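You operate a simulated robot arm through the tools that you are given. There is no shell and no other tool. Be economical: measure what you need, move in short steps, check, and stop when the job is done.

The job below is to be done with a simulated two-armed robot. You get a single attempt, and the scene is never put back.

JOB
Put the orange square tub on the top of the teal dust box away on the top of the test bench. Take the lid off the red tin on the top of the wall bench and lay it down there. Take the grey tin from the sack bench top and leave it on the top of the small pallet. Take the grey lump and put it in the blue bucket. Take the folded pink sack and put it on the orange plate. Take the grey block on the top of the sample bench and put it away on the top of the gauge bench. Fetch the rust block and set it in the orange tray. Put the blue bag from the top of the sample bench on the back of the sieve rack. Take the lump from the top of the test bench and put it in the blue tray. Put the purple tin from the teal turntable top on the lower shelf of the gauge bench. Put the teal tin from the teal turntable top on the rust tile. Open the sieve cupboard door, take the blue tin from the low shelf of the sieve cupboard and put it on the top of the sieve bench and shut the door again. Any order will do. Set down upright: grey block, rust block, blue tin.

Only the result counts: the job must be done as asked and must still hold three seconds after the hand-in. Knocking over, shifting, dropping, spilling or breaking anything else fails it. Lids that push on must go on centred and level and be pressed home; caps that screw on are set level and turned clockwise until they are tight.

ROBOT AND FRAMES
Two 7-joint arms with fingered hands on one trunk, on a base that drives. Base frame: it is fixed to the floor where the robot stands at the start and does not move with it; the origin is under the middle of the robot, x ahead of it, y to its left, z up; the surface under the hand at the start is at about z = 80. Units: cm, degrees, N and s.
The left shoulder is at the start at [6, 17.7, 75], the right one opposite. With the tool pointing down near the work surface each hand reaches from about 44 to 96 cm from the robot's upright axis, wherever it stands, measured 20 degrees to its own side. Places, roughly: back of the sieve rack (88x20 cm) [-850, 134, 80]; blue bag [-550, 325, 100]; blue bucket [-600, -25, 25]; blue tin [-825, -50, 25]; blue tray [-675, 325, 100]; folded pink sack [-450, 325, 75]; grey block [-450, 350, 100]; grey lump (3x3x3 cm) [-440, 300, 90]; grey tin [-75, 125, 75]; lower shelf of the gauge bench [-820, -420, 30]; lump (5x4x4 cm) [-630, 340, 90]; orange plate (15x15x2 cm) [-470, 340, 90]; orange square tub (6x6x5 cm) [60, 0, 80]; orange tray [-525, 325, 100]; purple tin [-650, -25, 75]; red tin (8x8x5 cm) [80, 90, 90]; rust block [-500, 325, 100]; rust tile (14x14x2 cm) [-340, 320, 80]; sieve cupboard door [-810, -50, 40]; teal tin [-650, -50, 75]; top of the gauge bench [-820, -430, 90]; top of the sieve bench [-830, 0, 90]; top of the small pallet (50x19 cm) [-82, 58, 78]; top of the test bench [-690, 320, 90]. Payload 4 kg a hand.
The tool frame of a hand sits at the grasp point between the pads (the TCP): z along the fingers, y along the line on which they close. The tips reach 3.7 cm beyond it. The gripper opens to 12.4 cm. The gripper's body begins 4.3 cm behind the TCP. The gripper is a hand of 3 fingers: y runs from the thumb to the fingers, the wrist lies at [-1.5, -10.8, -20.2] in the tool frame.
Orientation is that of the tool frame in the base frame, as a unit quaternion [x, y, z, w]. With the fingers straight down and the wrist toward the robot, the tool's x, y and z point along [0, 1, 0], [1, 0, 0] and [0, 0, -1] of the base frame.

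CONTROLS
- The arms move only by the tool nudge_tool. It takes "left_plan", "right_plan" or both (then of equal length, played together; a hand with none holds still); each is one flat list of numbers, 6 for each row, row after row: the shift along the base's x, y, z in units of 50 mm (1.0 is 50 mm), then the turn, a rotation vector about the base's x, y, z in units of 6 degrees (1.0 is 6 degrees). In form: [x, y, z, wx, wy, wz, x, y, z, wx, wy, wz, ...]. A call has 1 to 12 rows; each row shifts and turns the commanded pose from where the row before left it. A call with a number of a shift or a turn outside -1 to 1 is refused whole. A row lasts 0.2 s, in which the tool goes at most 5 cm and 8.6 degrees; a call with a longer step from one row to the next is refused whole. A pose out of reach is approached as far as the arm can. The call stops where the force on the tool passes 40 N (or 10 N more than at its start, if that is more) or the arm is blocked; 0.2 s more then pass. In this call time passes only in rows, and 0.2 s behind the last. It gives the time, the measured TCP pose, the force on the tool (base axes), the opening and the grip force at its end, in the units of the frame above (readings bear some noise), with the torque about the TCP (base axes, N m) and any sound that the robot's microphone picked up, and new pictures: "show" is both (left out), scene, wrist or none (wrist: the cameras of the hands that moved).
- Cameras (640 x 400 px; columns grow to the right, rows downward): "scene" is now at [0.15, 8.05, 140.56]; the picture's right is [0.94, -0.33, 0.00], its down [-0.20, -0.58, -0.79] and it looks along [0.26, 0.75, -0.61] (base axes); focal length 214 px, centre (320, 200). "left" rides on the left gripper at [-6.4, -7.6, -13.7] in its tool frame; the picture's right is [-0.84, -0.26, 0.48], its down [0.48, -0.76, 0.43] and it looks along [0.26, 0.60, 0.76] (tool axes); focal length 256 px, centre (320, 200). "right" rides on the right gripper at [6.4, -7.6, -13.7] in its tool frame; the picture's right is [-0.84, 0.26, -0.48], its down [-0.48, -0.76, 0.43] and it looks along [-0.25, 0.60, 0.76] (tool axes); focal length 256 px, centre (320, 200). There is no depth. A picture from a camera that has moved, and an enlarged one, comes with that camera's place and axes in the base frame and with its lens.
- raise_lower(by): slides the trunk up (or, below 0, down) by that many cm; the arms and the scene camera ride with it, the base frame stays. It gives what a move gives, with no picture.
- drive_base(legs): drives the robot by 1 to 6 legs, each [ahead, left, turn to the left] in cm, cm and degrees, along the robot's own axes; the way and the turn of a leg run together, so that a leg with both is an arc; at most 150 cm and 180 degrees a leg. The arms and the cameras ride along, it lands a little off, and it stops where it bumps. It gives what a move gives, and a new picture of the scene camera.
- move_fingers(index, middle, thumb_bend, thumb_turn, hand): sets how far each is bent, from 0 (flat) to 1 (curled in); at 0.3 the hand is open as for a grip, at 0.7 the pads meet at the TCP. One left out holds its place. A second passes; each finger stops where it meets its share of the squeeze, and holds until it gets a number again. It is the only way to open and close the hand. It gives what a move gives, with no picture; readings hold the bend of each and the force on the fingers (four entries, about 0 where the hand has none), thumb and palm. thumb_turn goes from beside the hand (0) to across from the fingers (1), as for a grip.
- aim_head(pan, tilt): turns the head with the scene camera to pan (to the left, within 86 degrees either way) and tilt (down, from -29 to 69), counted from straight ahead of the robot. It gives what a move gives, and a new picture of the scene camera.
- close_up(camera, box): a new picture of the part [left, top, right, bottom] of that camera's present view, enlarged. The clock stands still meanwhile.
- finish_job(): hands the job in; it is judged then, once.

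Go step by step. Nothing tells you exact positions but the pictures and the camera data: compare them with the known pose of the tool, close in by small moves and look again before you grip or let go. The budget is 577 turns and 360 pictures, counting those below and the enlarged ones. Unless the task says otherwise, let go and move clear before handing in, and close with one line.

The tools are called after "Request:" as name(argument=value, ...) on one line, values as JSON. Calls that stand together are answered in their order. nudge_tool: Moves the arms, as the interface text tells. Its arguments: {"type":"object","properties":{"left_plan":{"type":"array"},"right_plan":{"type":"array"},"show":{"type":"string","enum":["both","scene","wrist","none"]}},"required":[]} The other tools are called the same way: raise_lower (by) slides the trunk up or down; move_fingers (index, middle, thumb_bend, thumb_turn, hand) moves the fingers one by one; drive_base (legs) drives the base; aim_head (pan, tilt) turns the head that bears the scene camera; close_up (camera, box) takes an enlarged picture of a part of a camera's view; finish_job () hands the job in.

At the start:

```text
time_s: 0.0
left_ee_pos: [42.3, 59.93, 119.46]
left_tool_rot: [0.708, 0.706, -0.001, 0.0]
left_wrist_force: [-0.3, 0.5, -0.3]
left_torque: [0.0, 0.02, 0.02]
left_grip_width: 12.37
left_gripper_force: 0.1
left_shape: jaw
left_bend: [0.3, 0.3, 0.3, 0.98]
left_finger forces: [0.1, 0.1, 0.0, 0.0, 0.1, 0.0]
right_ee_pos: [52.07, 0.56, 117.51]
right_tool_rot: [0.707, 0.707, 0.0, 0.0]
right_wrist_force: [-0.3, 0.2, 0.0]
right_torque: [-0.01, -0.01, -0.01]
right_grip_width: 12.37
right_gripper_force: 0.0
right_shape: jaw
right_bend: [0.3, 0.3, 0.3, 0.98]
right_finger forces: [0.0, 0.1, 0.0, 0.0, 0.0, 0.0]
trunk travel left (down, up): [-27.5, 31.5]
robot x, y, heading: [-0.18, -0.34, -0.1]
head pan, tilt: [70.5, 37.8]
```

scene: 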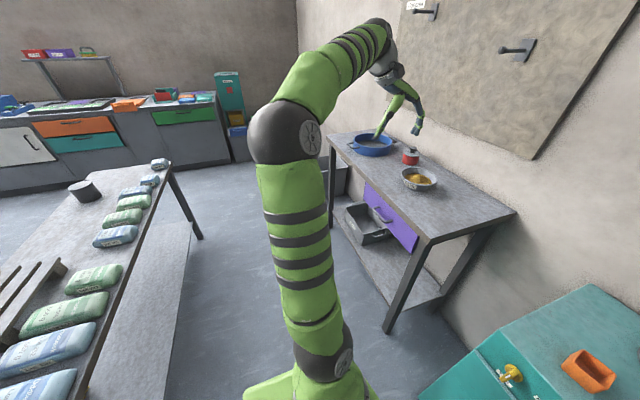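
right: 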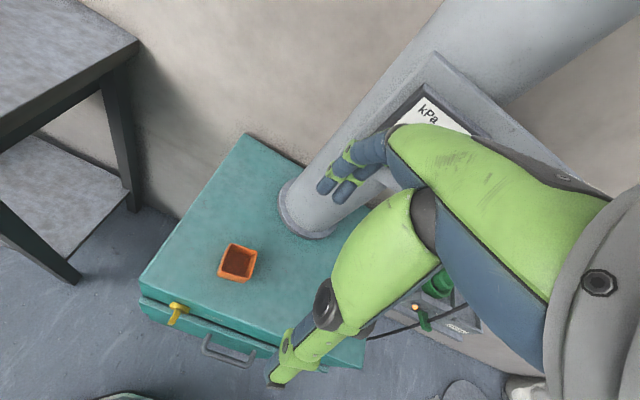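
left: 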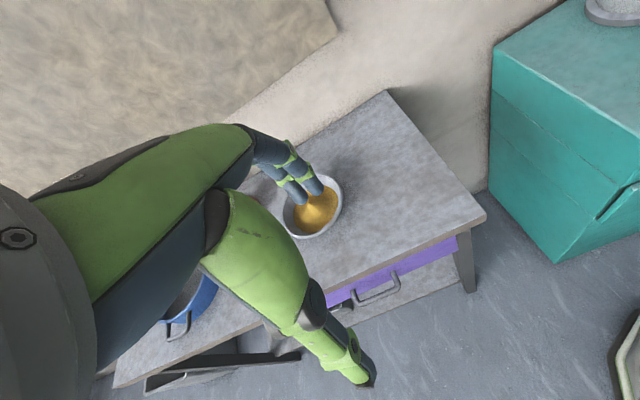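

I see the orange tub on the teal box in front, at about [60, 3, 82]. I enlarge it first so I can get its exact place and turn before the right hand goes down.

Request:
close_up(camera="right", box=[160, 200, 320, 300])

Request:
aim_head(pan=0, tilt=50)

```text
4.00 times, centred on (240, 250) of right
camera zoom: at [44.5, 7.04, 131.25], right [0.26, -0.84, 0.48], down [-0.76, -0.48, -0.43], along [0.6, -0.25, -0.76], focal length 1024 px, centre (640, 0)
```

zoom: 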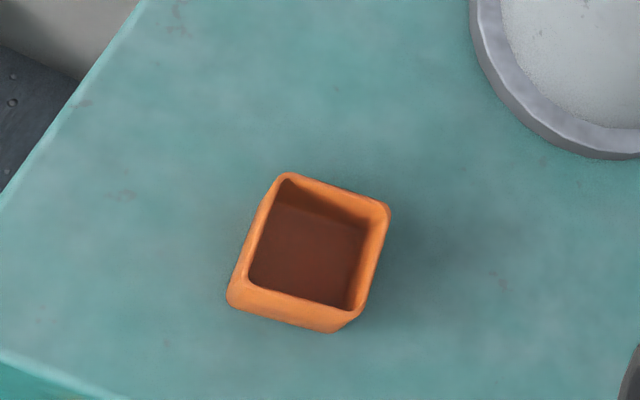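

```text
time_s: 1.4
left_ee_pos: [42.36, 59.9, 119.3]
left_tool_rot: [0.707, 0.707, 0.0, 0.0]
left_wrist_force: [-0.3, -0.7, 0.7]
left_torque: [0.0, -0.01, 0.01]
left_grip_width: 12.39
left_gripper_force: 0.1
left_shape: jaw
left_bend: [0.3, 0.3, 0.3, 0.98]
left_finger forces: [0.1, 0.1, 0.1, 0.0, 0.1, 0.0]
right_ee_pos: [52.01, 0.67, 117.52]
right_tool_rot: [0.707, 0.707, 0.001, 0.0]
right_wrist_force: [-0.2, -0.1, 0.3]
right_torque: [-0.01, -0.04, 0.03]
right_grip_width: 12.39
right_gripper_force: 0.0
right_shape: jaw
right_bend: [0.3, 0.3, 0.3, 0.98]
right_finger forces: [0.1, 0.0, 0.0, 0.0, 0.1, 0.0]
trunk travel left (down, up): [-27.5, 31.5]
robot x, y, heading: [0.23, 0.09, 0.1]
head pan, tilt: [0.0, 50.0]
camera scene: at [4.97, -0.1, 138.8], right [0.0, -1.0, 0.0], down [-0.77, 0.0, -0.64], along [0.64, 0.0, -0.77], focal length 214 px, centre (320, 200)
```

scene: 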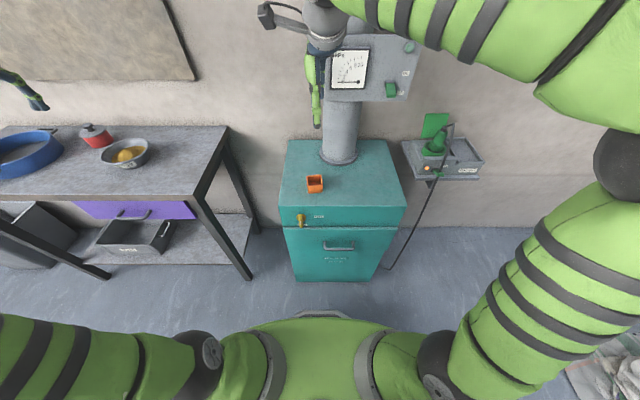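

The tub's centre is about [61, 2.2], turned about +8.6°, with its rim at z of about 81. I move the right hand to hover above it.

Request:
nudge_tool(right_plan=[0.3, 0.05, -0.75, 0, 0, 0.24, 0.3, 0.05, -0.75, 0, 0, 0.24, 0.3, 0.05, -0.75, 0, 0, 0.24, 0.3, 0.05, -0.75, 0, 0, 0.24, 0.3, 0.05, -0.75, 0, 0, 0.24, 0.3, 0.05, -0.75, 0, 0, 0.24], show="both")

```text
time_s: 2.8
left_ee_pos: [42.3, 59.9, 119.4]
left_tool_rot: [0.707, 0.707, 0.0, 0.0]
left_wrist_force: [-0.4, -0.1, 0.5]
left_torque: [-0.04, 0.0, 0.01]
left_grip_width: 12.36
left_gripper_force: 0.1
left_shape: jaw
left_bend: [0.3, 0.3, 0.3, 0.98]
left_finger forces: [0.0, 0.0, 0.1, 0.0, 0.0, 0.0]
right_ee_pos: [60.89, 2.16, 95.03]
right_tool_rot: [0.651, 0.759, 0.001, 0.0]
right_wrist_force: [0.3, 0.0, 0.0]
right_torque: [0.03, 0.01, -0.03]
right_grip_width: 12.35
right_gripper_force: 0.0
right_shape: jaw
right_bend: [0.3, 0.3, 0.3, 0.98]
right_finger forces: [0.0, 0.0, 0.0, 0.0, 0.0, 0.0]
trunk travel left (down, up): [-27.5, 31.5]
robot x, y, heading: [-0.11, -0.08, -0.2]
head pan, tilt: [0.0, 50.0]
camera scene: at [4.99, -0.09, 138.8], right [0.0, -1.0, 0.0], down [-0.77, 0.0, -0.64], along [0.64, 0.0, -0.77], focal length 214 px, centre (320, 200)
camera right: at [52.49, 7.25, 108.84], right [0.38, -0.79, 0.48], down [-0.68, -0.59, -0.44], along [0.63, -0.16, -0.76], focal length 256 px, centre (320, 200)
```

scene: 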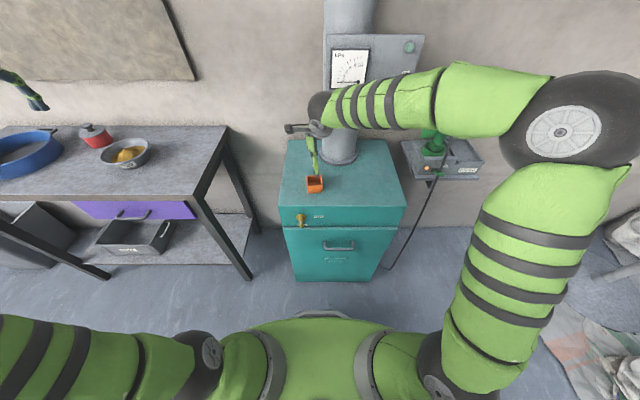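
right: 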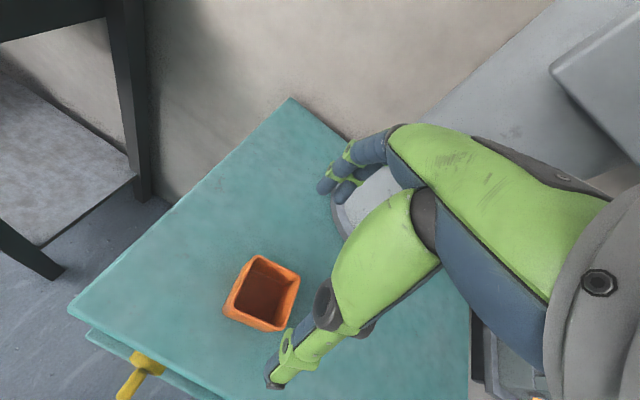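

The hand is right above the tub: rim at z about 82.5, centre [60.9, 2.2]. I go down to straddle it.

Request:
nudge_tool(right_plan=[0, 0, -0.8, 0, 0, 0, 0, 0, -0.8, 0, 0, 0, 0, 0, -0.6, 0, 0, 0, 0, 0, -0.3, 0, 0, 0], show="wrist")

```text
time_s: 3.9
left_ee_pos: [42.23, 59.72, 119.49]
left_tool_rot: [0.708, 0.706, 0.0, 0.001]
left_wrist_force: [0.4, -0.5, -0.4]
left_torque: [-0.01, -0.02, 0.01]
left_grip_width: 12.36
left_gripper_force: 0.0
left_shape: jaw
left_bend: [0.3, 0.3, 0.3, 0.98]
left_finger forces: [0.0, 0.0, 0.1, 0.0, 0.1, 0.0]
right_ee_pos: [61.16, 2.27, 83.46]
right_tool_rot: [0.652, 0.759, 0.01, 0.003]
right_wrist_force: [-3.2, -4.4, 18.0]
right_torque: [-0.06, -1.03, -0.2]
right_grip_width: 12.09
right_gripper_force: 0.1
right_shape: jaw
right_bend: [0.3, 0.3, 0.3, 0.98]
right_finger forces: [3.1, 14.1, 0.0, 0.0, 0.6, 0.0]
trunk travel left (down, up): [-27.5, 31.5]
robot x, y, heading: [-0.14, 0.06, -0.1]
head pan, tilt: [0.0, 50.0]
stopped in row 4 (right hand): the force on the tool passed its limit at 43 N (the readings are from after the stop); the commanded pose is now the measured one
camera right: at [52.63, 7.34, 97.14], right [0.37, -0.79, 0.48], down [-0.67, -0.59, -0.45], along [0.64, -0.15, -0.75], focal length 256 px, centre (320, 200)
```

right: 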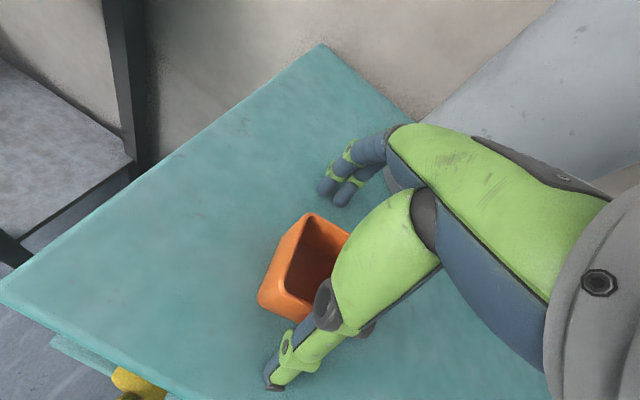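

The fingertips touched the top, so the surface is at z of about 79.8 and the tub sits close to [60.2, 2.6]. I back up slightly, centre on it and close.

Request:
nudge_tool(right_plan=[-0.16, 0.06, 0.16, 0, 0, 0], show="none")

Request:
move_fingers(hand="right", index=0.6, middle=0.6, thumb_bend=0.6, thumb_turn=1)

Request:
close_up(camera="right", box=[160, 150, 480, 350])

```text
time_s: 4.3
left_ee_pos: [42.34, 59.83, 119.49]
left_tool_rot: [0.707, 0.707, 0.0, 0.0]
left_wrist_force: [0.2, 0.3, -0.4]
left_torque: [0.0, -0.01, -0.01]
left_grip_width: 12.35
left_gripper_force: 0.1
left_shape: jaw
left_bend: [0.3, 0.3, 0.3, 0.98]
left_finger forces: [0.0, 0.0, 0.0, 0.0, 0.0, 0.0]
right_ee_pos: [60.36, 2.66, 83.72]
right_tool_rot: [0.652, 0.759, 0.005, 0.001]
right_wrist_force: [0.2, 0.4, -0.2]
right_torque: [-0.01, 0.03, -0.02]
right_grip_width: 12.41
right_gripper_force: 0.0
right_shape: jaw
right_bend: [0.3, 0.3, 0.3, 0.98]
right_finger forces: [0.0, 0.0, 0.0, 0.0, 0.0, 0.1]
trunk travel left (down, up): [-27.5, 31.5]
robot x, y, heading: [0.02, 0.08, 0.2]
head pan, tilt: [0.0, 50.0]
```

```text
time_s: 5.3
left_ee_pos: [42.18, 59.79, 119.7]
left_tool_rot: [0.707, 0.707, 0.001, 0.001]
left_wrist_force: [-0.2, 0.5, 0.7]
left_torque: [-0.01, 0.0, 0.0]
left_grip_width: 12.37
left_gripper_force: 0.0
left_shape: jaw
left_bend: [0.3, 0.3, 0.3, 0.98]
left_finger forces: [0.0, 0.0, 0.0, 0.1, 0.1, 0.0]
right_ee_pos: [60.35, 2.73, 84.27]
right_tool_rot: [0.652, 0.758, 0.009, 0.002]
right_wrist_force: [8.0, -0.5, 32.4]
right_torque: [-0.04, -1.53, -0.07]
right_grip_width: 6.4
right_gripper_force: 31.4
right_shape: fingers
right_bend: [0.51, 0.51, 0.55, 1.0]
right_finger forces: [12.8, 29.1, 0.0, 0.0, 21.3, 0.1]
trunk travel left (down, up): [-27.5, 31.5]
robot x, y, heading: [-0.11, 0.02, -0.1]
head pan, tilt: [0.0, 50.0]
```

```text
2.00 times, centred on (320, 250) of right
camera zoom: at [51.79, 7.71, 97.9], right [0.37, -0.79, 0.48], down [-0.67, -0.59, -0.45], along [0.64, -0.15, -0.75], focal length 512 px, centre (320, 100)
```

zoom: 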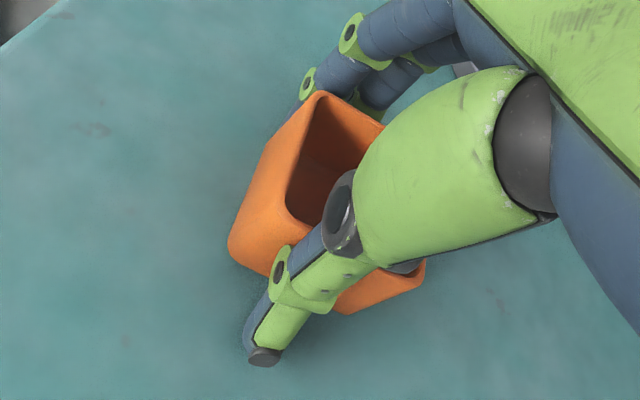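

The tub is gripped at a width of 6.4, so I lift it and look.

Request:
nudge_tool(right_plan=[0, 0, 0.4, 0, 0, 0, 0, 0, 0.8, 0, 0, 0, 0, 0, 0.8, 0, 0, 0, 0, 0, 0.8, 0, 0, 0, 0, 0, 0.8, 0, 0, 0], show="wrist")

```text
time_s: 6.5
left_ee_pos: [42.3, 59.81, 119.4]
left_tool_rot: [0.707, 0.707, 0.0, 0.0]
left_wrist_force: [0.8, -0.1, -0.6]
left_torque: [0.01, 0.01, 0.0]
left_grip_width: 12.34
left_gripper_force: 0.1
left_shape: jaw
left_bend: [0.3, 0.3, 0.3, 0.98]
left_finger forces: [0.0, 0.1, 0.0, 0.0, 0.0, 0.1]
right_ee_pos: [60.28, 2.63, 102.04]
right_tool_rot: [0.651, 0.759, 0.007, 0.001]
right_wrist_force: [-0.9, -0.1, -0.7]
right_torque: [0.01, -0.01, 0.01]
right_grip_width: 6.25
right_gripper_force: 21.3
right_shape: fingers
right_bend: [0.52, 0.53, 0.55, 1.0]
right_finger forces: [11.4, 9.8, 0.0, 0.0, 21.1, 0.1]
trunk travel left (down, up): [-27.5, 31.5]
robot x, y, heading: [0.29, -0.39, 0.1]
head pan, tilt: [0.0, 50.0]
camera right: at [51.83, 7.71, 115.72], right [0.38, -0.79, 0.48], down [-0.67, -0.59, -0.45], along [0.64, -0.16, -0.76], focal length 256 px, centre (320, 200)
```

right: 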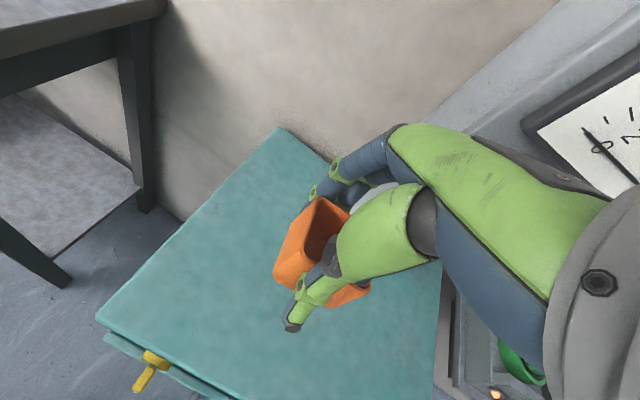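

The tub is held. Next is the red tin lid: I tuck the right hand in towards the robot and drive left to stand in front of the wall bench.

Request:
nudge_tool(right_plan=[-0.8, -0.5, 0.2, 0, 0, 0, -0.8, -0.5, 0.2, 0, 0, 0, -0.8, -0.5, 0.2, 0, 0, 0], left_plan=[0, 0, 0.3, 0, 0, 0, 0, 0, 0.3, 0, 0, 0, 0, 0, 0.3, 0, 0, 0], show="none")

Request:
drive_base(legs=[[0, 55, 0]])

Request:
aim_head(pan=25, tilt=40)

```text
time_s: 7.3
left_ee_pos: [42.18, 59.82, 123.95]
left_tool_rot: [0.707, 0.707, 0.0, 0.0]
left_wrist_force: [0.6, -0.5, 0.1]
left_torque: [0.0, 0.02, -0.02]
left_grip_width: 12.37
left_gripper_force: 0.1
left_shape: jaw
left_bend: [0.3, 0.3, 0.3, 0.98]
left_finger forces: [0.0, 0.0, 0.0, 0.0, 0.0, 0.0]
right_ee_pos: [48.06, -4.9, 105.1]
right_tool_rot: [0.652, 0.758, 0.007, 0.002]
right_wrist_force: [-0.2, 0.6, 0.0]
right_torque: [0.03, 0.03, 0.0]
right_grip_width: 6.23
right_gripper_force: 20.9
right_shape: fingers
right_bend: [0.52, 0.53, 0.55, 1.0]
right_finger forces: [11.4, 9.8, 0.1, 0.0, 21.1, 0.1]
trunk travel left (down, up): [-27.5, 31.5]
robot x, y, heading: [0.01, 0.03, 0.0]
head pan, tilt: [0.0, 50.0]
```

```text
time_s: 10.5
left_ee_pos: [42.19, 114.55, 123.8]
left_tool_rot: [0.707, 0.707, 0.0, 0.0]
left_wrist_force: [-0.3, -0.1, 0.2]
left_torque: [-0.01, 0.01, 0.03]
left_grip_width: 12.37
left_gripper_force: 0.1
left_shape: jaw
left_bend: [0.3, 0.3, 0.3, 0.98]
left_finger forces: [0.0, 0.0, 0.0, 0.0, 0.1, 0.0]
right_ee_pos: [48.2, 49.67, 105.01]
right_tool_rot: [0.651, 0.759, 0.007, 0.002]
right_wrist_force: [-0.2, -0.3, -0.9]
right_torque: [0.04, -0.01, -0.02]
right_grip_width: 6.24
right_gripper_force: 21.0
right_shape: fingers
right_bend: [0.52, 0.53, 0.55, 1.0]
right_finger forces: [11.4, 9.9, 0.0, 0.1, 21.0, 0.0]
trunk travel left (down, up): [-27.5, 31.5]
robot x, y, heading: [-0.26, 54.27, 0.0]
head pan, tilt: [0.0, 50.0]
camera scene: at [4.95, 54.59, 138.8], right [0.0, -1.0, 0.0], down [-0.77, 0.0, -0.64], along [0.64, 0.0, -0.77], focal length 214 px, centre (320, 200)
```

scene: 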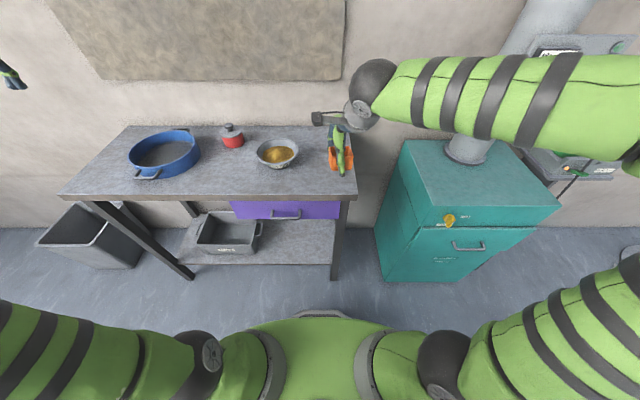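

```text
time_s: 11.4
left_ee_pos: [42.23, 114.55, 123.9]
left_tool_rot: [0.707, 0.707, 0.001, 0.0]
left_wrist_force: [0.2, 1.0, 0.2]
left_torque: [0.0, -0.01, 0.0]
left_grip_width: 12.37
left_gripper_force: 0.1
left_shape: jaw
left_bend: [0.3, 0.3, 0.3, 0.98]
left_finger forces: [0.0, 0.0, 0.0, 0.0, 0.1, 0.0]
right_ee_pos: [48.22, 49.94, 104.95]
right_tool_rot: [0.651, 0.759, 0.007, 0.001]
right_wrist_force: [-0.4, -0.2, -0.8]
right_torque: [0.01, -0.05, 0.01]
right_grip_width: 6.27
right_gripper_force: 21.0
right_shape: fingers
right_bend: [0.52, 0.53, 0.55, 1.0]
right_finger forces: [11.3, 9.9, 0.0, 0.0, 21.1, 0.0]
trunk travel left (down, up): [-27.5, 31.5]
robot x, y, heading: [0.39, 54.73, -0.0]
head pan, tilt: [25.0, 40.0]
camera scene: at [4.96, 58.15, 140.22], right [0.42, -0.91, 0.0], down [-0.58, -0.27, -0.77], along [0.69, 0.32, -0.64], focal length 214 px, centre (320, 200)
```

scene: 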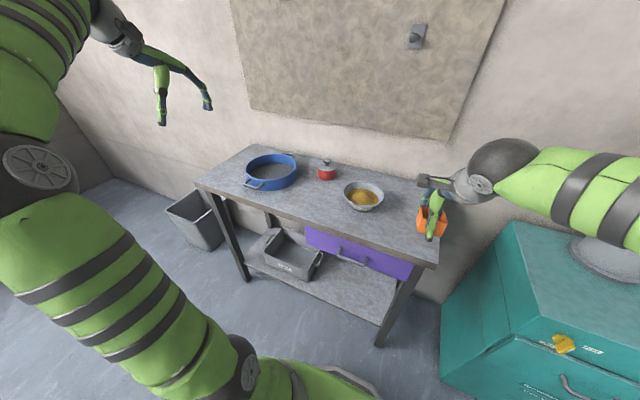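

The red tin has a lid with a knob and stands near [80.5, 90.8], middle at z of about 88. I enlarge it to see the lid.

Request:
close_up(camera="scene", box=[280, 140, 376, 200])

Request:
nudge_tool(left_plan=[0.8, -0.5, 0, 0, 0, 0, 0.8, -0.5, 0, 0, 0, 0, 0.8, -0.5, 0, 0, 0, 0, 0.8, -0.5, 0, 0, 0, 0, 0.8, -0.5, -0.2, 0, 0, 0, 0.8, -0.5, -0.2, 0, 0, 0, 0.8, -0.5, -0.2, 0, 0, 0, 0.8, -0.5, -0.2, 0, 0, 0, 0.8, -0.5, -0.2, 0, 0, 0], show="both")

```text
6.67 times, centred on (328, 170) of scene
camera zoom: at [4.96, 58.15, 140.22], right [0.42, -0.91, 0.0], down [-0.58, -0.27, -0.77], along [0.69, 0.32, -0.64], focal length 1430 px, centre (267, 400)
```

zoom: 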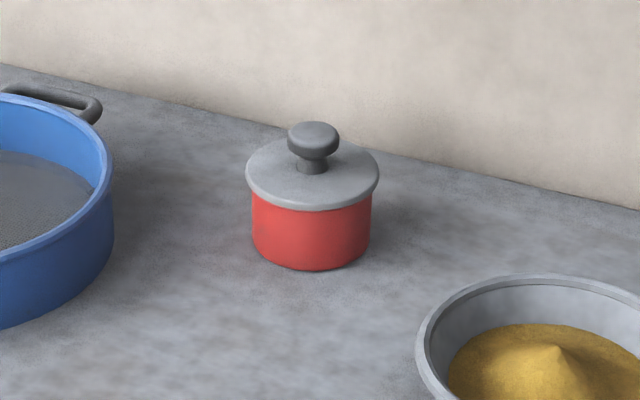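

```text
time_s: 13.4
left_ee_pos: [76.62, 91.58, 117.55]
left_tool_rot: [0.706, 0.708, 0.001, 0.0]
left_wrist_force: [-0.1, 0.0, 0.9]
left_torque: [-0.04, 0.03, 0.04]
left_grip_width: 12.36
left_gripper_force: 0.0
left_shape: jaw
left_bend: [0.3, 0.3, 0.3, 0.98]
left_finger forces: [0.1, 0.0, 0.1, 0.0, 0.0, 0.1]
left hand out of reach, approached as far as the arm can: row 8, 9
right_ee_pos: [48.24, 49.81, 105.08]
right_tool_rot: [0.652, 0.758, 0.006, 0.0]
right_wrist_force: [0.2, 0.5, -0.7]
right_torque: [0.0, 0.02, 0.05]
right_grip_width: 6.24
right_gripper_force: 20.7
right_shape: fingers
right_bend: [0.52, 0.53, 0.55, 1.0]
right_finger forces: [11.3, 9.7, 0.0, 0.0, 20.9, 0.0]
trunk travel left (down, up): [-27.5, 31.5]
robot x, y, heading: [0.01, 54.96, 0.1]
head pan, tilt: [25.0, 40.0]
camera scene: at [5.04, 58.11, 140.22], right [0.42, -0.91, 0.0], down [-0.58, -0.27, -0.77], along [0.69, 0.32, -0.64], focal length 214 px, centre (320, 200)
camera left: at [69.02, 85.22, 131.27], right [-0.26, -0.84, -0.48], down [-0.76, 0.48, -0.43], along [0.6, 0.26, -0.76], focal length 256 px, centre (320, 200)
```

scene: 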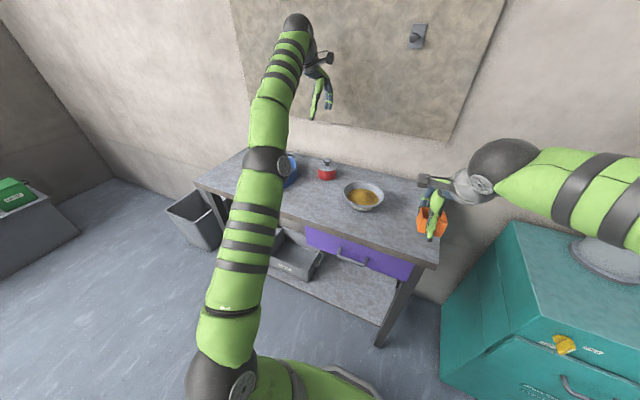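
left: 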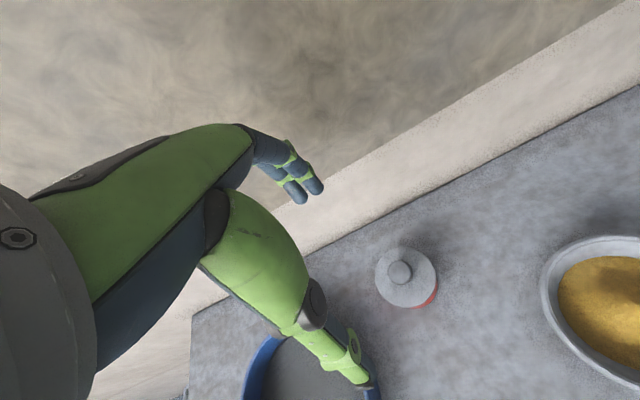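

The lid's knob top is at about [80.4, 90, 94] and the lid top at z of about 91. I half close the left fingers, then lower towards the knob and re-check.

Request:
move_fingers(hand="left", index=0.42, middle=0.42, thumb_bend=0.42, thumb_turn=1)

Request:
nudge_tool(left_plan=[0.1, -0.1, -0.7, 0, 0, 0, 0.1, -0.1, -0.7, 0, 0, 0, 0.1, -0.1, -0.7, 0, 0, 0, 0.1, -0.1, -0.7, 0, 0, 0], show="wrist")

```text
time_s: 14.4
left_ee_pos: [76.54, 91.72, 117.51]
left_tool_rot: [0.707, 0.707, 0.0, 0.0]
left_wrist_force: [-0.3, 0.3, -0.3]
left_torque: [-0.01, 0.05, 0.02]
left_grip_width: 8.77
left_gripper_force: 0.0
left_shape: fingers
left_bend: [0.42, 0.42, 0.42, 0.99]
left_finger forces: [0.0, 0.0, 0.0, 0.0, 0.0, 0.1]
right_ee_pos: [48.15, 49.86, 105.11]
right_tool_rot: [0.651, 0.759, 0.007, 0.002]
right_wrist_force: [0.3, 0.4, -0.7]
right_torque: [0.03, -0.01, -0.01]
right_grip_width: 6.26
right_gripper_force: 21.1
right_shape: fingers
right_bend: [0.52, 0.53, 0.55, 1.0]
right_finger forces: [11.2, 9.7, 0.0, 0.0, 21.0, 0.0]
trunk travel left (down, up): [-27.5, 31.5]
robot x, y, heading: [-0.09, 54.79, -0.0]
head pan, tilt: [25.0, 40.0]
```

```text
time_s: 15.4
left_ee_pos: [78.64, 89.91, 103.56]
left_tool_rot: [0.707, 0.707, 0.0, 0.001]
left_wrist_force: [0.5, 0.0, -0.8]
left_torque: [0.0, 0.0, 0.0]
left_grip_width: 8.69
left_gripper_force: 0.1
left_shape: fingers
left_bend: [0.42, 0.42, 0.42, 0.99]
left_finger forces: [0.1, 0.0, 0.0, 0.0, 0.0, 0.0]
right_ee_pos: [48.29, 49.75, 105.12]
right_tool_rot: [0.652, 0.759, 0.006, 0.001]
right_wrist_force: [-0.7, -0.4, -1.3]
right_torque: [0.0, 0.01, 0.01]
right_grip_width: 6.25
right_gripper_force: 21.2
right_shape: fingers
right_bend: [0.52, 0.53, 0.55, 1.0]
right_finger forces: [11.3, 9.7, 0.0, 0.0, 21.0, 0.0]
trunk travel left (down, up): [-27.5, 31.5]
robot x, y, heading: [-0.36, 54.53, 0.0]
head pan, tilt: [25.0, 40.0]
camera left: at [70.93, 83.4, 117.18], right [-0.26, -0.84, -0.48], down [-0.76, 0.48, -0.43], along [0.6, 0.26, -0.76], focal length 256 px, centre (320, 200)
```

left: 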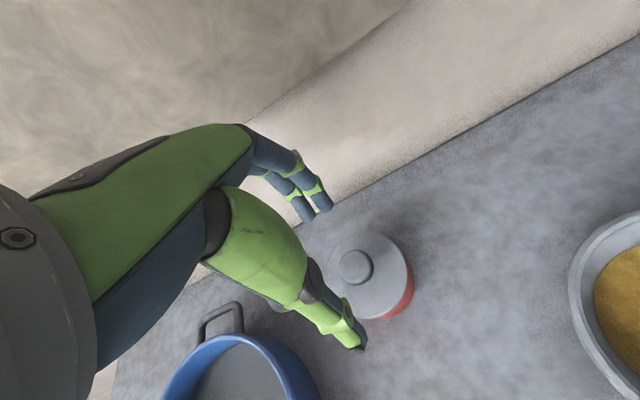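

The knob reads [80.2, 90.0], which agrees. I descend to TCP z of about 95.5 and close on the knob.

Request:
nudge_tool(left_plan=[0.16, 0.02, -0.5, 0, 0, 0, 0.16, 0.0, -0.6, 0, 0, 0, 0, 0, -0.5, 0, 0, 0], show="none")

Request:
move_fingers(hand="left", index=0.68, middle=0.68, thumb_bend=0.68)

Request:
close_up(camera="left", box=[200, 150, 440, 300])

```text
time_s: 16.2
left_ee_pos: [80.09, 89.73, 95.5]
left_tool_rot: [0.707, 0.708, 0.0, 0.0]
left_wrist_force: [-0.2, 0.5, 0.4]
left_torque: [-0.02, -0.01, 0.04]
left_grip_width: 8.7
left_gripper_force: 0.0
left_shape: fingers
left_bend: [0.42, 0.42, 0.42, 0.99]
left_finger forces: [0.0, 0.1, 0.0, 0.0, 0.0, 0.1]
right_ee_pos: [48.15, 49.88, 105.11]
right_tool_rot: [0.652, 0.758, 0.006, 0.002]
right_wrist_force: [-0.1, 0.3, -0.8]
right_torque: [0.01, 0.01, 0.0]
right_grip_width: 6.24
right_gripper_force: 20.9
right_shape: fingers
right_bend: [0.52, 0.53, 0.55, 1.0]
right_finger forces: [11.3, 9.7, 0.0, 0.0, 21.0, 0.0]
trunk travel left (down, up): [-27.5, 31.5]
robot x, y, heading: [0.01, 55.02, -0.0]
head pan, tilt: [25.0, 40.0]
```

```text
time_s: 17.2
left_ee_pos: [79.96, 89.65, 96.1]
left_tool_rot: [0.706, 0.708, 0.003, 0.002]
left_wrist_force: [-4.6, 0.7, 29.9]
left_torque: [0.14, -0.47, 0.04]
left_grip_width: 3.08
left_gripper_force: 28.5
left_shape: fingers
left_bend: [0.65, 0.51, 0.6, 1.0]
left_finger forces: [3.2, 22.3, 0.1, 0.0, 31.6, 0.1]
right_ee_pos: [47.98, 49.76, 105.16]
right_tool_rot: [0.652, 0.758, 0.007, 0.002]
right_wrist_force: [-0.7, -0.4, -0.5]
right_torque: [-0.05, 0.02, 0.01]
right_grip_width: 6.23
right_gripper_force: 20.7
right_shape: fingers
right_bend: [0.52, 0.53, 0.55, 1.0]
right_finger forces: [11.2, 9.8, 0.0, 0.0, 21.0, 0.1]
trunk travel left (down, up): [-27.5, 31.5]
robot x, y, heading: [-0.15, 54.78, -0.2]
head pan, tilt: [25.0, 40.0]
```

```text
2.67 times, centred on (320, 225) of left
camera zoom: at [72.19, 83.27, 109.68], right [-0.25, -0.84, -0.48], down [-0.76, 0.48, -0.44], along [0.6, 0.26, -0.76], focal length 683 px, centre (320, 133)
```

zoom: 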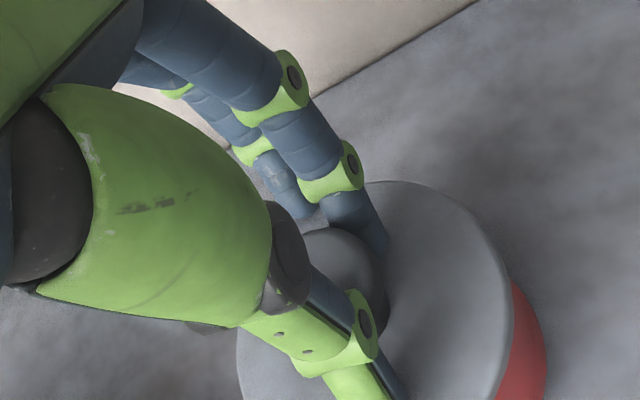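

The fingertips press down on the lid, with 30 N upward on the tool. I open, rise a little and close again.

Request:
move_fingers(hand="left", index=0.45, middle=0.45, thumb_bend=0.45)

Request:
nudge_tool(left_plan=[0, 0, 0.2, 0, 0, 0], show="none")

Request:
move_fingers(hand="left", index=0.68, middle=0.68, thumb_bend=0.66)

Request:
close_up(camera="left", box=[200, 150, 440, 300])

```text
time_s: 18.2
left_ee_pos: [79.89, 89.6, 95.81]
left_tool_rot: [0.708, 0.707, 0.001, 0.001]
left_wrist_force: [1.8, -0.8, 24.8]
left_torque: [-0.13, -0.04, -0.13]
left_grip_width: 5.58
left_gripper_force: 12.7
left_shape: fingers
left_bend: [0.51, 0.45, 0.47, 1.0]
left_finger forces: [13.5, 0.1, 0.0, 0.0, 11.9, 0.0]
right_ee_pos: [48.13, 49.75, 105.08]
right_tool_rot: [0.651, 0.759, 0.008, 0.002]
right_wrist_force: [-0.3, -0.8, -0.7]
right_torque: [0.0, 0.01, 0.0]
right_grip_width: 6.24
right_gripper_force: 21.3
right_shape: fingers
right_bend: [0.52, 0.53, 0.55, 1.0]
right_finger forces: [11.3, 9.7, 0.0, 0.0, 20.8, 0.0]
trunk travel left (down, up): [-27.5, 31.5]
robot x, y, heading: [0.05, 54.67, 0.1]
head pan, tilt: [25.0, 40.0]
```

```text
time_s: 18.6
left_ee_pos: [79.99, 89.82, 96.13]
left_tool_rot: [0.707, 0.707, -0.001, -0.004]
left_wrist_force: [0.0, 1.4, 0.1]
left_torque: [-0.02, 0.0, -0.04]
left_grip_width: 7.74
left_gripper_force: 0.1
left_shape: fingers
left_bend: [0.45, 0.45, 0.45, 0.99]
left_finger forces: [0.0, 0.1, 0.0, 0.1, 0.0, 0.0]
right_ee_pos: [48.17, 49.87, 104.93]
right_tool_rot: [0.651, 0.759, 0.006, 0.0]
right_wrist_force: [0.1, 0.1, -0.8]
right_torque: [0.04, 0.02, 0.0]
right_grip_width: 6.26
right_gripper_force: 21.5
right_shape: fingers
right_bend: [0.52, 0.53, 0.55, 1.0]
right_finger forces: [11.3, 9.7, 0.0, 0.1, 20.9, 0.0]
trunk travel left (down, up): [-27.5, 31.5]
robot x, y, heading: [0.02, 54.82, -0.1]
head pan, tilt: [25.0, 40.0]
```

```text
time_s: 19.6
left_ee_pos: [80.09, 89.78, 96.6]
left_tool_rot: [0.707, 0.707, -0.001, 0.0]
left_wrist_force: [-0.5, 0.1, -0.6]
left_torque: [-0.02, 0.01, 0.0]
left_grip_width: 3.03
left_gripper_force: 13.8
left_shape: fingers
left_bend: [0.63, 0.62, 0.62, 1.0]
left_finger forces: [6.2, 7.5, 0.1, 0.1, 13.7, 0.0]
right_ee_pos: [48.33, 49.73, 105.11]
right_tool_rot: [0.651, 0.759, 0.006, 0.001]
right_wrist_force: [0.1, 0.5, -0.4]
right_torque: [0.02, -0.04, -0.02]
right_grip_width: 6.26
right_gripper_force: 21.3
right_shape: fingers
right_bend: [0.52, 0.53, 0.55, 1.0]
right_finger forces: [11.4, 9.7, 0.0, 0.1, 20.9, 0.0]
trunk travel left (down, up): [-27.5, 31.5]
robot x, y, heading: [-0.2, 54.52, 0.1]
head pan, tilt: [25.0, 40.0]
```

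```text
2.67 times, centred on (320, 225) of left
camera zoom: at [72.5, 83.39, 110.24], right [-0.26, -0.84, -0.48], down [-0.76, 0.48, -0.43], along [0.6, 0.26, -0.76], focal length 683 px, centre (320, 133)
```

zoom: 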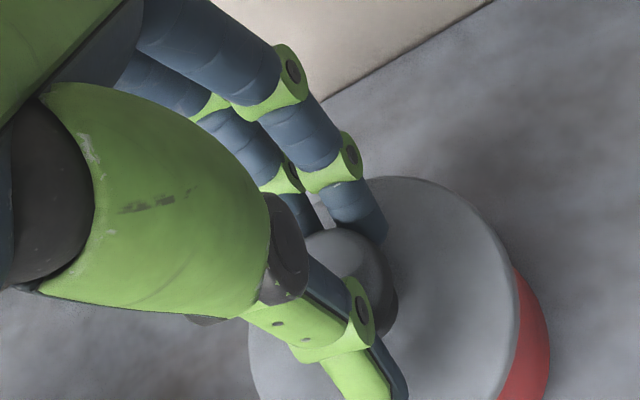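

The grip is now even on the knob at 3 cm, so I lift slowly.

Request:
nudge_tool(left_plan=[0, 0, 0.15, 0, 0, 0, 0, 0, 0.2, 0, 0, 0, 0, 0, 0.3, 0, 0, 0, 0, 0, 0.4, 0, 0, 0, 0, 0, 0.4, 0, 0, 0], show="both")

```text
time_s: 20.8
left_ee_pos: [80.07, 89.99, 103.71]
left_tool_rot: [0.707, 0.707, 0.0, 0.0]
left_wrist_force: [1.4, -0.3, -1.3]
left_torque: [0.0, 0.02, 0.01]
left_grip_width: 3.06
left_gripper_force: 13.3
left_shape: fingers
left_bend: [0.63, 0.62, 0.62, 1.0]
left_finger forces: [6.2, 7.5, 0.0, 0.1, 13.7, 0.1]
right_ee_pos: [48.3, 49.83, 105.0]
right_tool_rot: [0.651, 0.759, 0.007, 0.002]
right_wrist_force: [0.5, 0.3, -1.7]
right_torque: [-0.03, 0.0, -0.02]
right_grip_width: 6.22
right_gripper_force: 20.8
right_shape: fingers
right_bend: [0.52, 0.53, 0.55, 1.0]
right_finger forces: [11.3, 9.6, 0.0, 0.0, 20.9, 0.1]
trunk travel left (down, up): [-27.5, 31.5]
robot x, y, heading: [0.01, 55.35, 0.1]
head pan, tilt: [25.0, 40.0]
camera scene: at [4.97, 58.15, 140.22], right [0.42, -0.91, 0.0], down [-0.58, -0.27, -0.77], along [0.69, 0.32, -0.64], focal length 214 px, centre (320, 200)
camera left: at [72.39, 83.57, 117.42], right [-0.26, -0.84, -0.48], down [-0.76, 0.48, -0.43], along [0.6, 0.26, -0.76], focal length 256 px, centre (320, 200)
```

scene: 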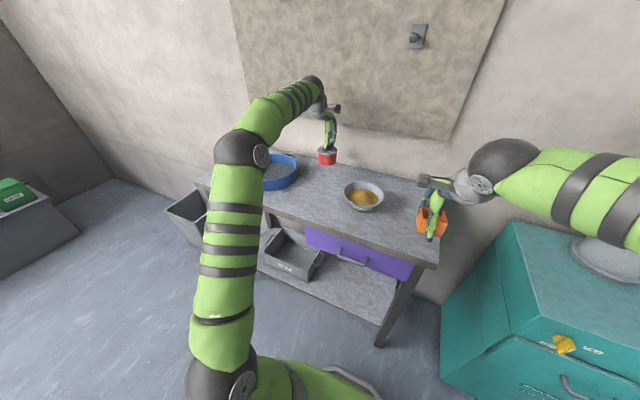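
left: 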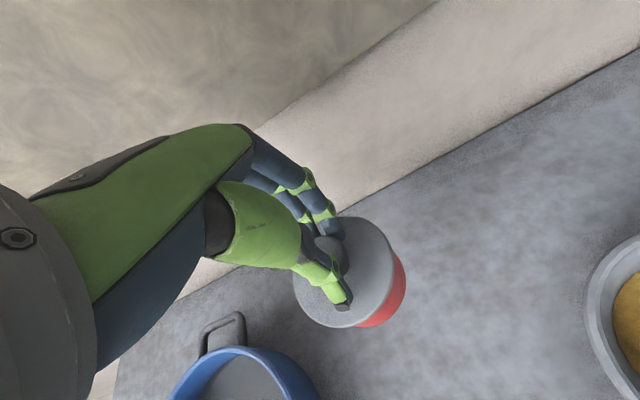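

I need to tell whether the tin itself came up with the lid, so I zoom in.

Request:
close_up(camera="scene", box=[280, 120, 376, 180])

```text
6.67 times, centred on (328, 150) of scene
camera zoom: at [4.97, 58.15, 140.22], right [0.42, -0.91, 0.0], down [-0.58, -0.27, -0.77], along [0.69, 0.32, -0.64], focal length 1430 px, centre (267, 533)
```

zoom: 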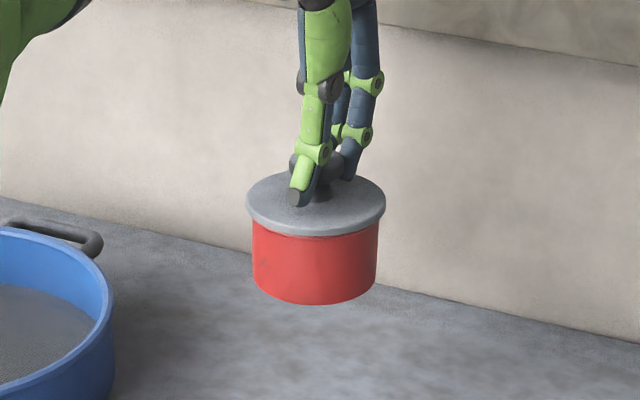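

The lid is pressed on tight and the whole tin rose with it, so the other hand must hold the tin body. I set the tub down for now on the free right end of this bench, at about [60, 50].

Request:
nudge_tool(right_plan=[0.8, 0, 0, 0, 0, 0, 0.8, 0, -0.4, 0, 0, 0, 0.6, 0, -0.6, 0, 0, 0, 0, 0, -0.8, 0, 0, 0, 0, 0, -0.6, 0, 0, 0], show="wrist")

```text
time_s: 22.0
left_ee_pos: [80.08, 89.95, 103.75]
left_tool_rot: [0.707, 0.707, -0.001, 0.0]
left_wrist_force: [-0.6, -0.6, -1.4]
left_torque: [-0.01, 0.01, 0.0]
left_grip_width: 3.04
left_gripper_force: 13.2
left_shape: fingers
left_bend: [0.63, 0.62, 0.62, 1.0]
left_finger forces: [6.2, 7.4, 0.0, 0.0, 13.7, 0.0]
right_ee_pos: [59.31, 49.76, 92.82]
right_tool_rot: [0.651, 0.759, 0.007, 0.002]
right_wrist_force: [-0.2, 0.3, -0.7]
right_torque: [-0.01, 0.0, -0.02]
right_grip_width: 6.25
right_gripper_force: 20.7
right_shape: fingers
right_bend: [0.52, 0.53, 0.55, 1.0]
right_finger forces: [11.2, 9.8, 0.0, 0.0, 20.8, 0.0]
trunk travel left (down, up): [-27.5, 31.5]
robot x, y, heading: [0.17, 54.73, 0.2]
head pan, tilt: [25.0, 40.0]
camera right: at [50.67, 54.95, 106.53], right [0.38, -0.79, 0.48], down [-0.67, -0.59, -0.45], along [0.64, -0.15, -0.76], focal length 256 px, centre (320, 200)
```

right: 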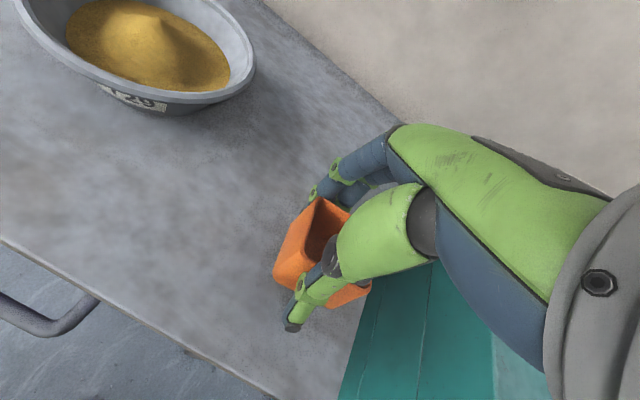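

The bench's end is at y of about 43, so I shift 3 cm further in and lower to contact.

Request:
nudge_tool(right_plan=[0, 0.6, 0, 0, 0, 0, 0, 0, -0.15, 0, 0, 0, 0, 0, -0.15, 0, 0, 0, 0, 0, -0.12, 0, 0, 0, 0, 0, -0.1, 0, 0, 0], show="none")

```text
time_s: 23.2
left_ee_pos: [80.04, 90.05, 103.79]
left_tool_rot: [0.707, 0.708, 0.001, -0.001]
left_wrist_force: [1.2, 0.3, -1.2]
left_torque: [0.02, 0.0, 0.01]
left_grip_width: 3.06
left_gripper_force: 13.2
left_shape: fingers
left_bend: [0.63, 0.62, 0.62, 1.0]
left_finger forces: [6.3, 7.4, 0.0, 0.1, 13.7, 0.0]
right_ee_pos: [59.16, 52.75, 90.45]
right_tool_rot: [0.652, 0.758, 0.008, 0.001]
right_wrist_force: [-0.2, 0.2, 2.8]
right_torque: [-0.09, -0.06, -0.01]
right_grip_width: 6.23
right_gripper_force: 21.3
right_shape: fingers
right_bend: [0.52, 0.53, 0.55, 1.0]
right_finger forces: [11.0, 9.8, 0.1, 0.1, 22.2, 0.0]
trunk travel left (down, up): [-27.5, 31.5]
robot x, y, heading: [-0.18, 54.71, -0.0]
head pan, tilt: [25.0, 40.0]
```

The tub touches the bench. I release and retreat upward.

Request:
move_fingers(hand="right", index=0.35, middle=0.35, thumb_bend=0.35)

Request:
nudge_tool(right_plan=[0, 0, 0.5, 0, 0, 0, 0, 0, 0.9, 0, 0, 0, 0, 0, 0.9, 0, 0, 0, 0, 0, 0.9, 0, 0, 0, 0, 0, 0.9, 0, 0, 0, -0.8, 0, 0.5, 0, 0, 0, -0.8, 0, 0.5, 0, 0, 0], show="wrist")

```text
time_s: 24.2
left_ee_pos: [80.03, 89.98, 103.76]
left_tool_rot: [0.707, 0.707, -0.001, 0.0]
left_wrist_force: [-0.6, -0.6, -1.4]
left_torque: [0.0, 0.01, 0.02]
left_grip_width: 3.06
left_gripper_force: 13.4
left_shape: fingers
left_bend: [0.63, 0.62, 0.62, 1.0]
left_finger forces: [6.2, 7.4, 0.0, 0.1, 13.7, 0.0]
right_ee_pos: [59.06, 52.81, 90.41]
right_tool_rot: [0.651, 0.759, 0.007, 0.001]
right_wrist_force: [0.3, 0.5, 0.4]
right_torque: [0.0, 0.01, -0.03]
right_grip_width: 10.81
right_gripper_force: 0.0
right_shape: fingers
right_bend: [0.35, 0.35, 0.35, 0.98]
right_finger forces: [0.0, 0.1, 0.0, 0.0, 0.0, 0.1]
trunk travel left (down, up): [-27.5, 31.5]
robot x, y, heading: [0.21, 54.68, -0.2]
head pan, tilt: [25.0, 40.0]
```

```text
time_s: 25.8
left_ee_pos: [80.0, 89.9, 103.92]
left_tool_rot: [0.706, 0.708, 0.0, 0.001]
left_wrist_force: [0.7, 0.3, -0.7]
left_torque: [0.0, 0.0, -0.02]
left_grip_width: 3.06
left_gripper_force: 13.7
left_shape: fingers
left_bend: [0.63, 0.62, 0.62, 1.0]
left_finger forces: [6.2, 7.3, 0.0, 0.0, 13.5, 0.0]
right_ee_pos: [50.99, 52.93, 116.2]
right_tool_rot: [0.651, 0.759, 0.006, 0.001]
right_wrist_force: [0.9, -0.8, -0.2]
right_torque: [0.01, 0.03, 0.0]
right_grip_width: 10.85
right_gripper_force: 0.0
right_shape: fingers
right_bend: [0.35, 0.35, 0.35, 0.98]
right_finger forces: [0.1, 0.1, 0.1, 0.0, 0.0, 0.0]
trunk travel left (down, up): [-27.5, 31.5]
robot x, y, heading: [0.18, 54.73, -0.1]
head pan, tilt: [25.0, 40.0]
camera right: at [42.45, 57.98, 129.84], right [0.38, -0.79, 0.48], down [-0.67, -0.59, -0.45], along [0.64, -0.16, -0.76], focal length 256 px, centre (320, 200)
```

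right: 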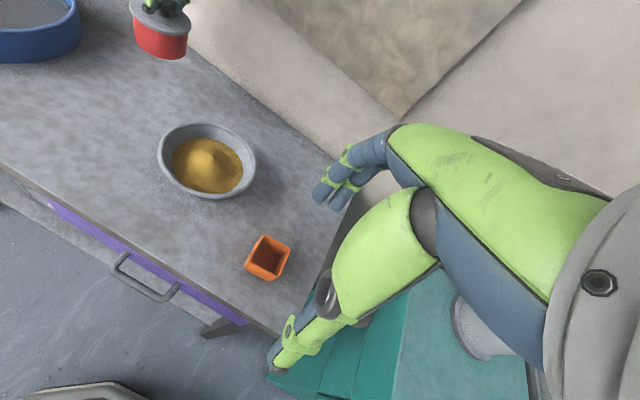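

The tub stands safely on the bench. I bring the tin to a handy place in the air with the left hand, while the right turns to point left (horizontal) so it can grip the tin's body.

Request:
nudge_tool(left_plan=[0, 0, 0.5, 0, 0, 0, -0.3, 0, 0.5, 0, 0, 0, -0.4, -0.2, 0.5, 0, 0, 0, -0.4, -0.2, 0.5, 0, 0, 0, -0.5, -0.3, 0.4, 0, 0, 0, -0.5, -0.3, 0.3, 0, 0, 0, -0.5, -0.3, 0.1, 0, 0, 0, 0, 0, 0, 0, 0, 0, 0, 0, 0, 0, 0, 0, 0, 0, 0, 0, 0, 0, 0, 0, 0, 0, 0, 0, 0, 0, 0, 0, 0, 0], right_plan=[0.1, -0.2, 0, 0, 0, -0.72, 0.1, -0.2, 0, 0, 0, -0.72, 0.1, 0, 0, 1, 0, 0, 0.1, 0, 0, 1, 0, 0, 0.1, 0, 0, 1, 0, 0, 0.1, 0, 0, 1, 0, 0, 0.1, 0, 0, 1, 0, 0, 0.1, 0, 0, 1, 0, 0, 0.1, 0, 0, 1, 0, 0, 0.1, 0, 0, 1, 0, 0, 0, 0, 0, 1, 0, 0, 0, 0, 0, 1, 0, 0], show="none")

Request:
nudge_tool(right_plan=[0, 0, 0, 1, 0, 0, 0, 0, 0, 1, 0, 0, 0, 0, 0, 1, 0, 0, 0, 0, 0, 1, 0, 0, 0, 0, 0, 1, 0, 0], show="both")

```text
time_s: 28.4
left_ee_pos: [67.06, 83.52, 117.73]
left_tool_rot: [0.707, 0.707, -0.001, 0.0]
left_wrist_force: [0.5, -0.7, -1.7]
left_torque: [0.01, 0.01, -0.02]
left_grip_width: 3.06
left_gripper_force: 13.7
left_shape: fingers
left_bend: [0.63, 0.63, 0.62, 1.0]
left_finger forces: [6.1, 6.9, 0.0, 0.0, 13.6, 0.0]
right_ee_pos: [56.28, 50.75, 116.0]
right_tool_rot: [0.612, 0.61, 0.36, -0.351]
right_wrist_force: [-0.4, -0.9, -0.1]
right_torque: [0.01, -0.03, 0.0]
right_grip_width: 10.84
right_gripper_force: 0.1
right_shape: fingers
right_bend: [0.35, 0.35, 0.35, 0.98]
right_finger forces: [0.1, 0.0, 0.0, 0.0, 0.1, 0.0]
trunk travel left (down, up): [-27.5, 31.5]
robot x, y, heading: [-0.16, 54.41, -0.0]
head pan, tilt: [25.0, 40.0]
```

```text
time_s: 29.6
left_ee_pos: [67.05, 83.51, 117.87]
left_tool_rot: [0.707, 0.707, -0.001, 0.0]
left_wrist_force: [-0.9, -0.1, -0.8]
left_torque: [0.02, -0.02, -0.01]
left_grip_width: 3.07
left_gripper_force: 13.6
left_shape: fingers
left_bend: [0.63, 0.63, 0.62, 1.0]
left_finger forces: [6.0, 6.8, 0.0, 0.0, 13.5, 0.0]
right_ee_pos: [56.11, 50.81, 116.05]
right_tool_rot: [0.501, 0.496, 0.506, -0.498]
right_wrist_force: [-0.1, -0.8, -0.5]
right_torque: [0.01, 0.0, 0.06]
right_grip_width: 10.83
right_gripper_force: 0.0
right_shape: fingers
right_bend: [0.35, 0.35, 0.35, 0.98]
right_finger forces: [0.1, 0.0, 0.1, 0.0, 0.0, 0.0]
trunk travel left (down, up): [-27.5, 31.5]
robot x, y, heading: [0.17, 54.83, 0.1]
head pan, tilt: [25.0, 40.0]
camera scene: at [4.97, 58.15, 140.22], right [0.42, -0.91, 0.0], down [-0.58, -0.27, -0.77], along [0.69, 0.32, -0.64], focal length 214 px, centre (320, 200)
camera right: at [48.47, 37.22, 122.26], right [0.25, -0.48, -0.84], down [-0.75, 0.45, -0.48], along [0.61, 0.75, -0.25], focal length 256 px, centre (320, 200)
```

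scene: 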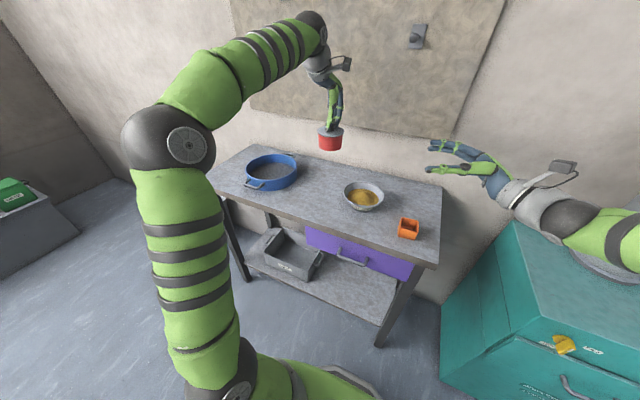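
right: 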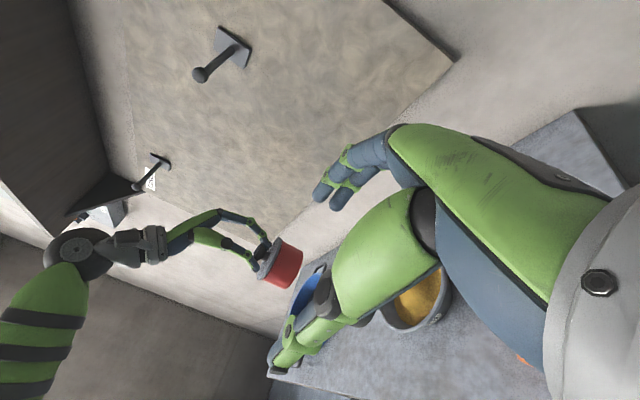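

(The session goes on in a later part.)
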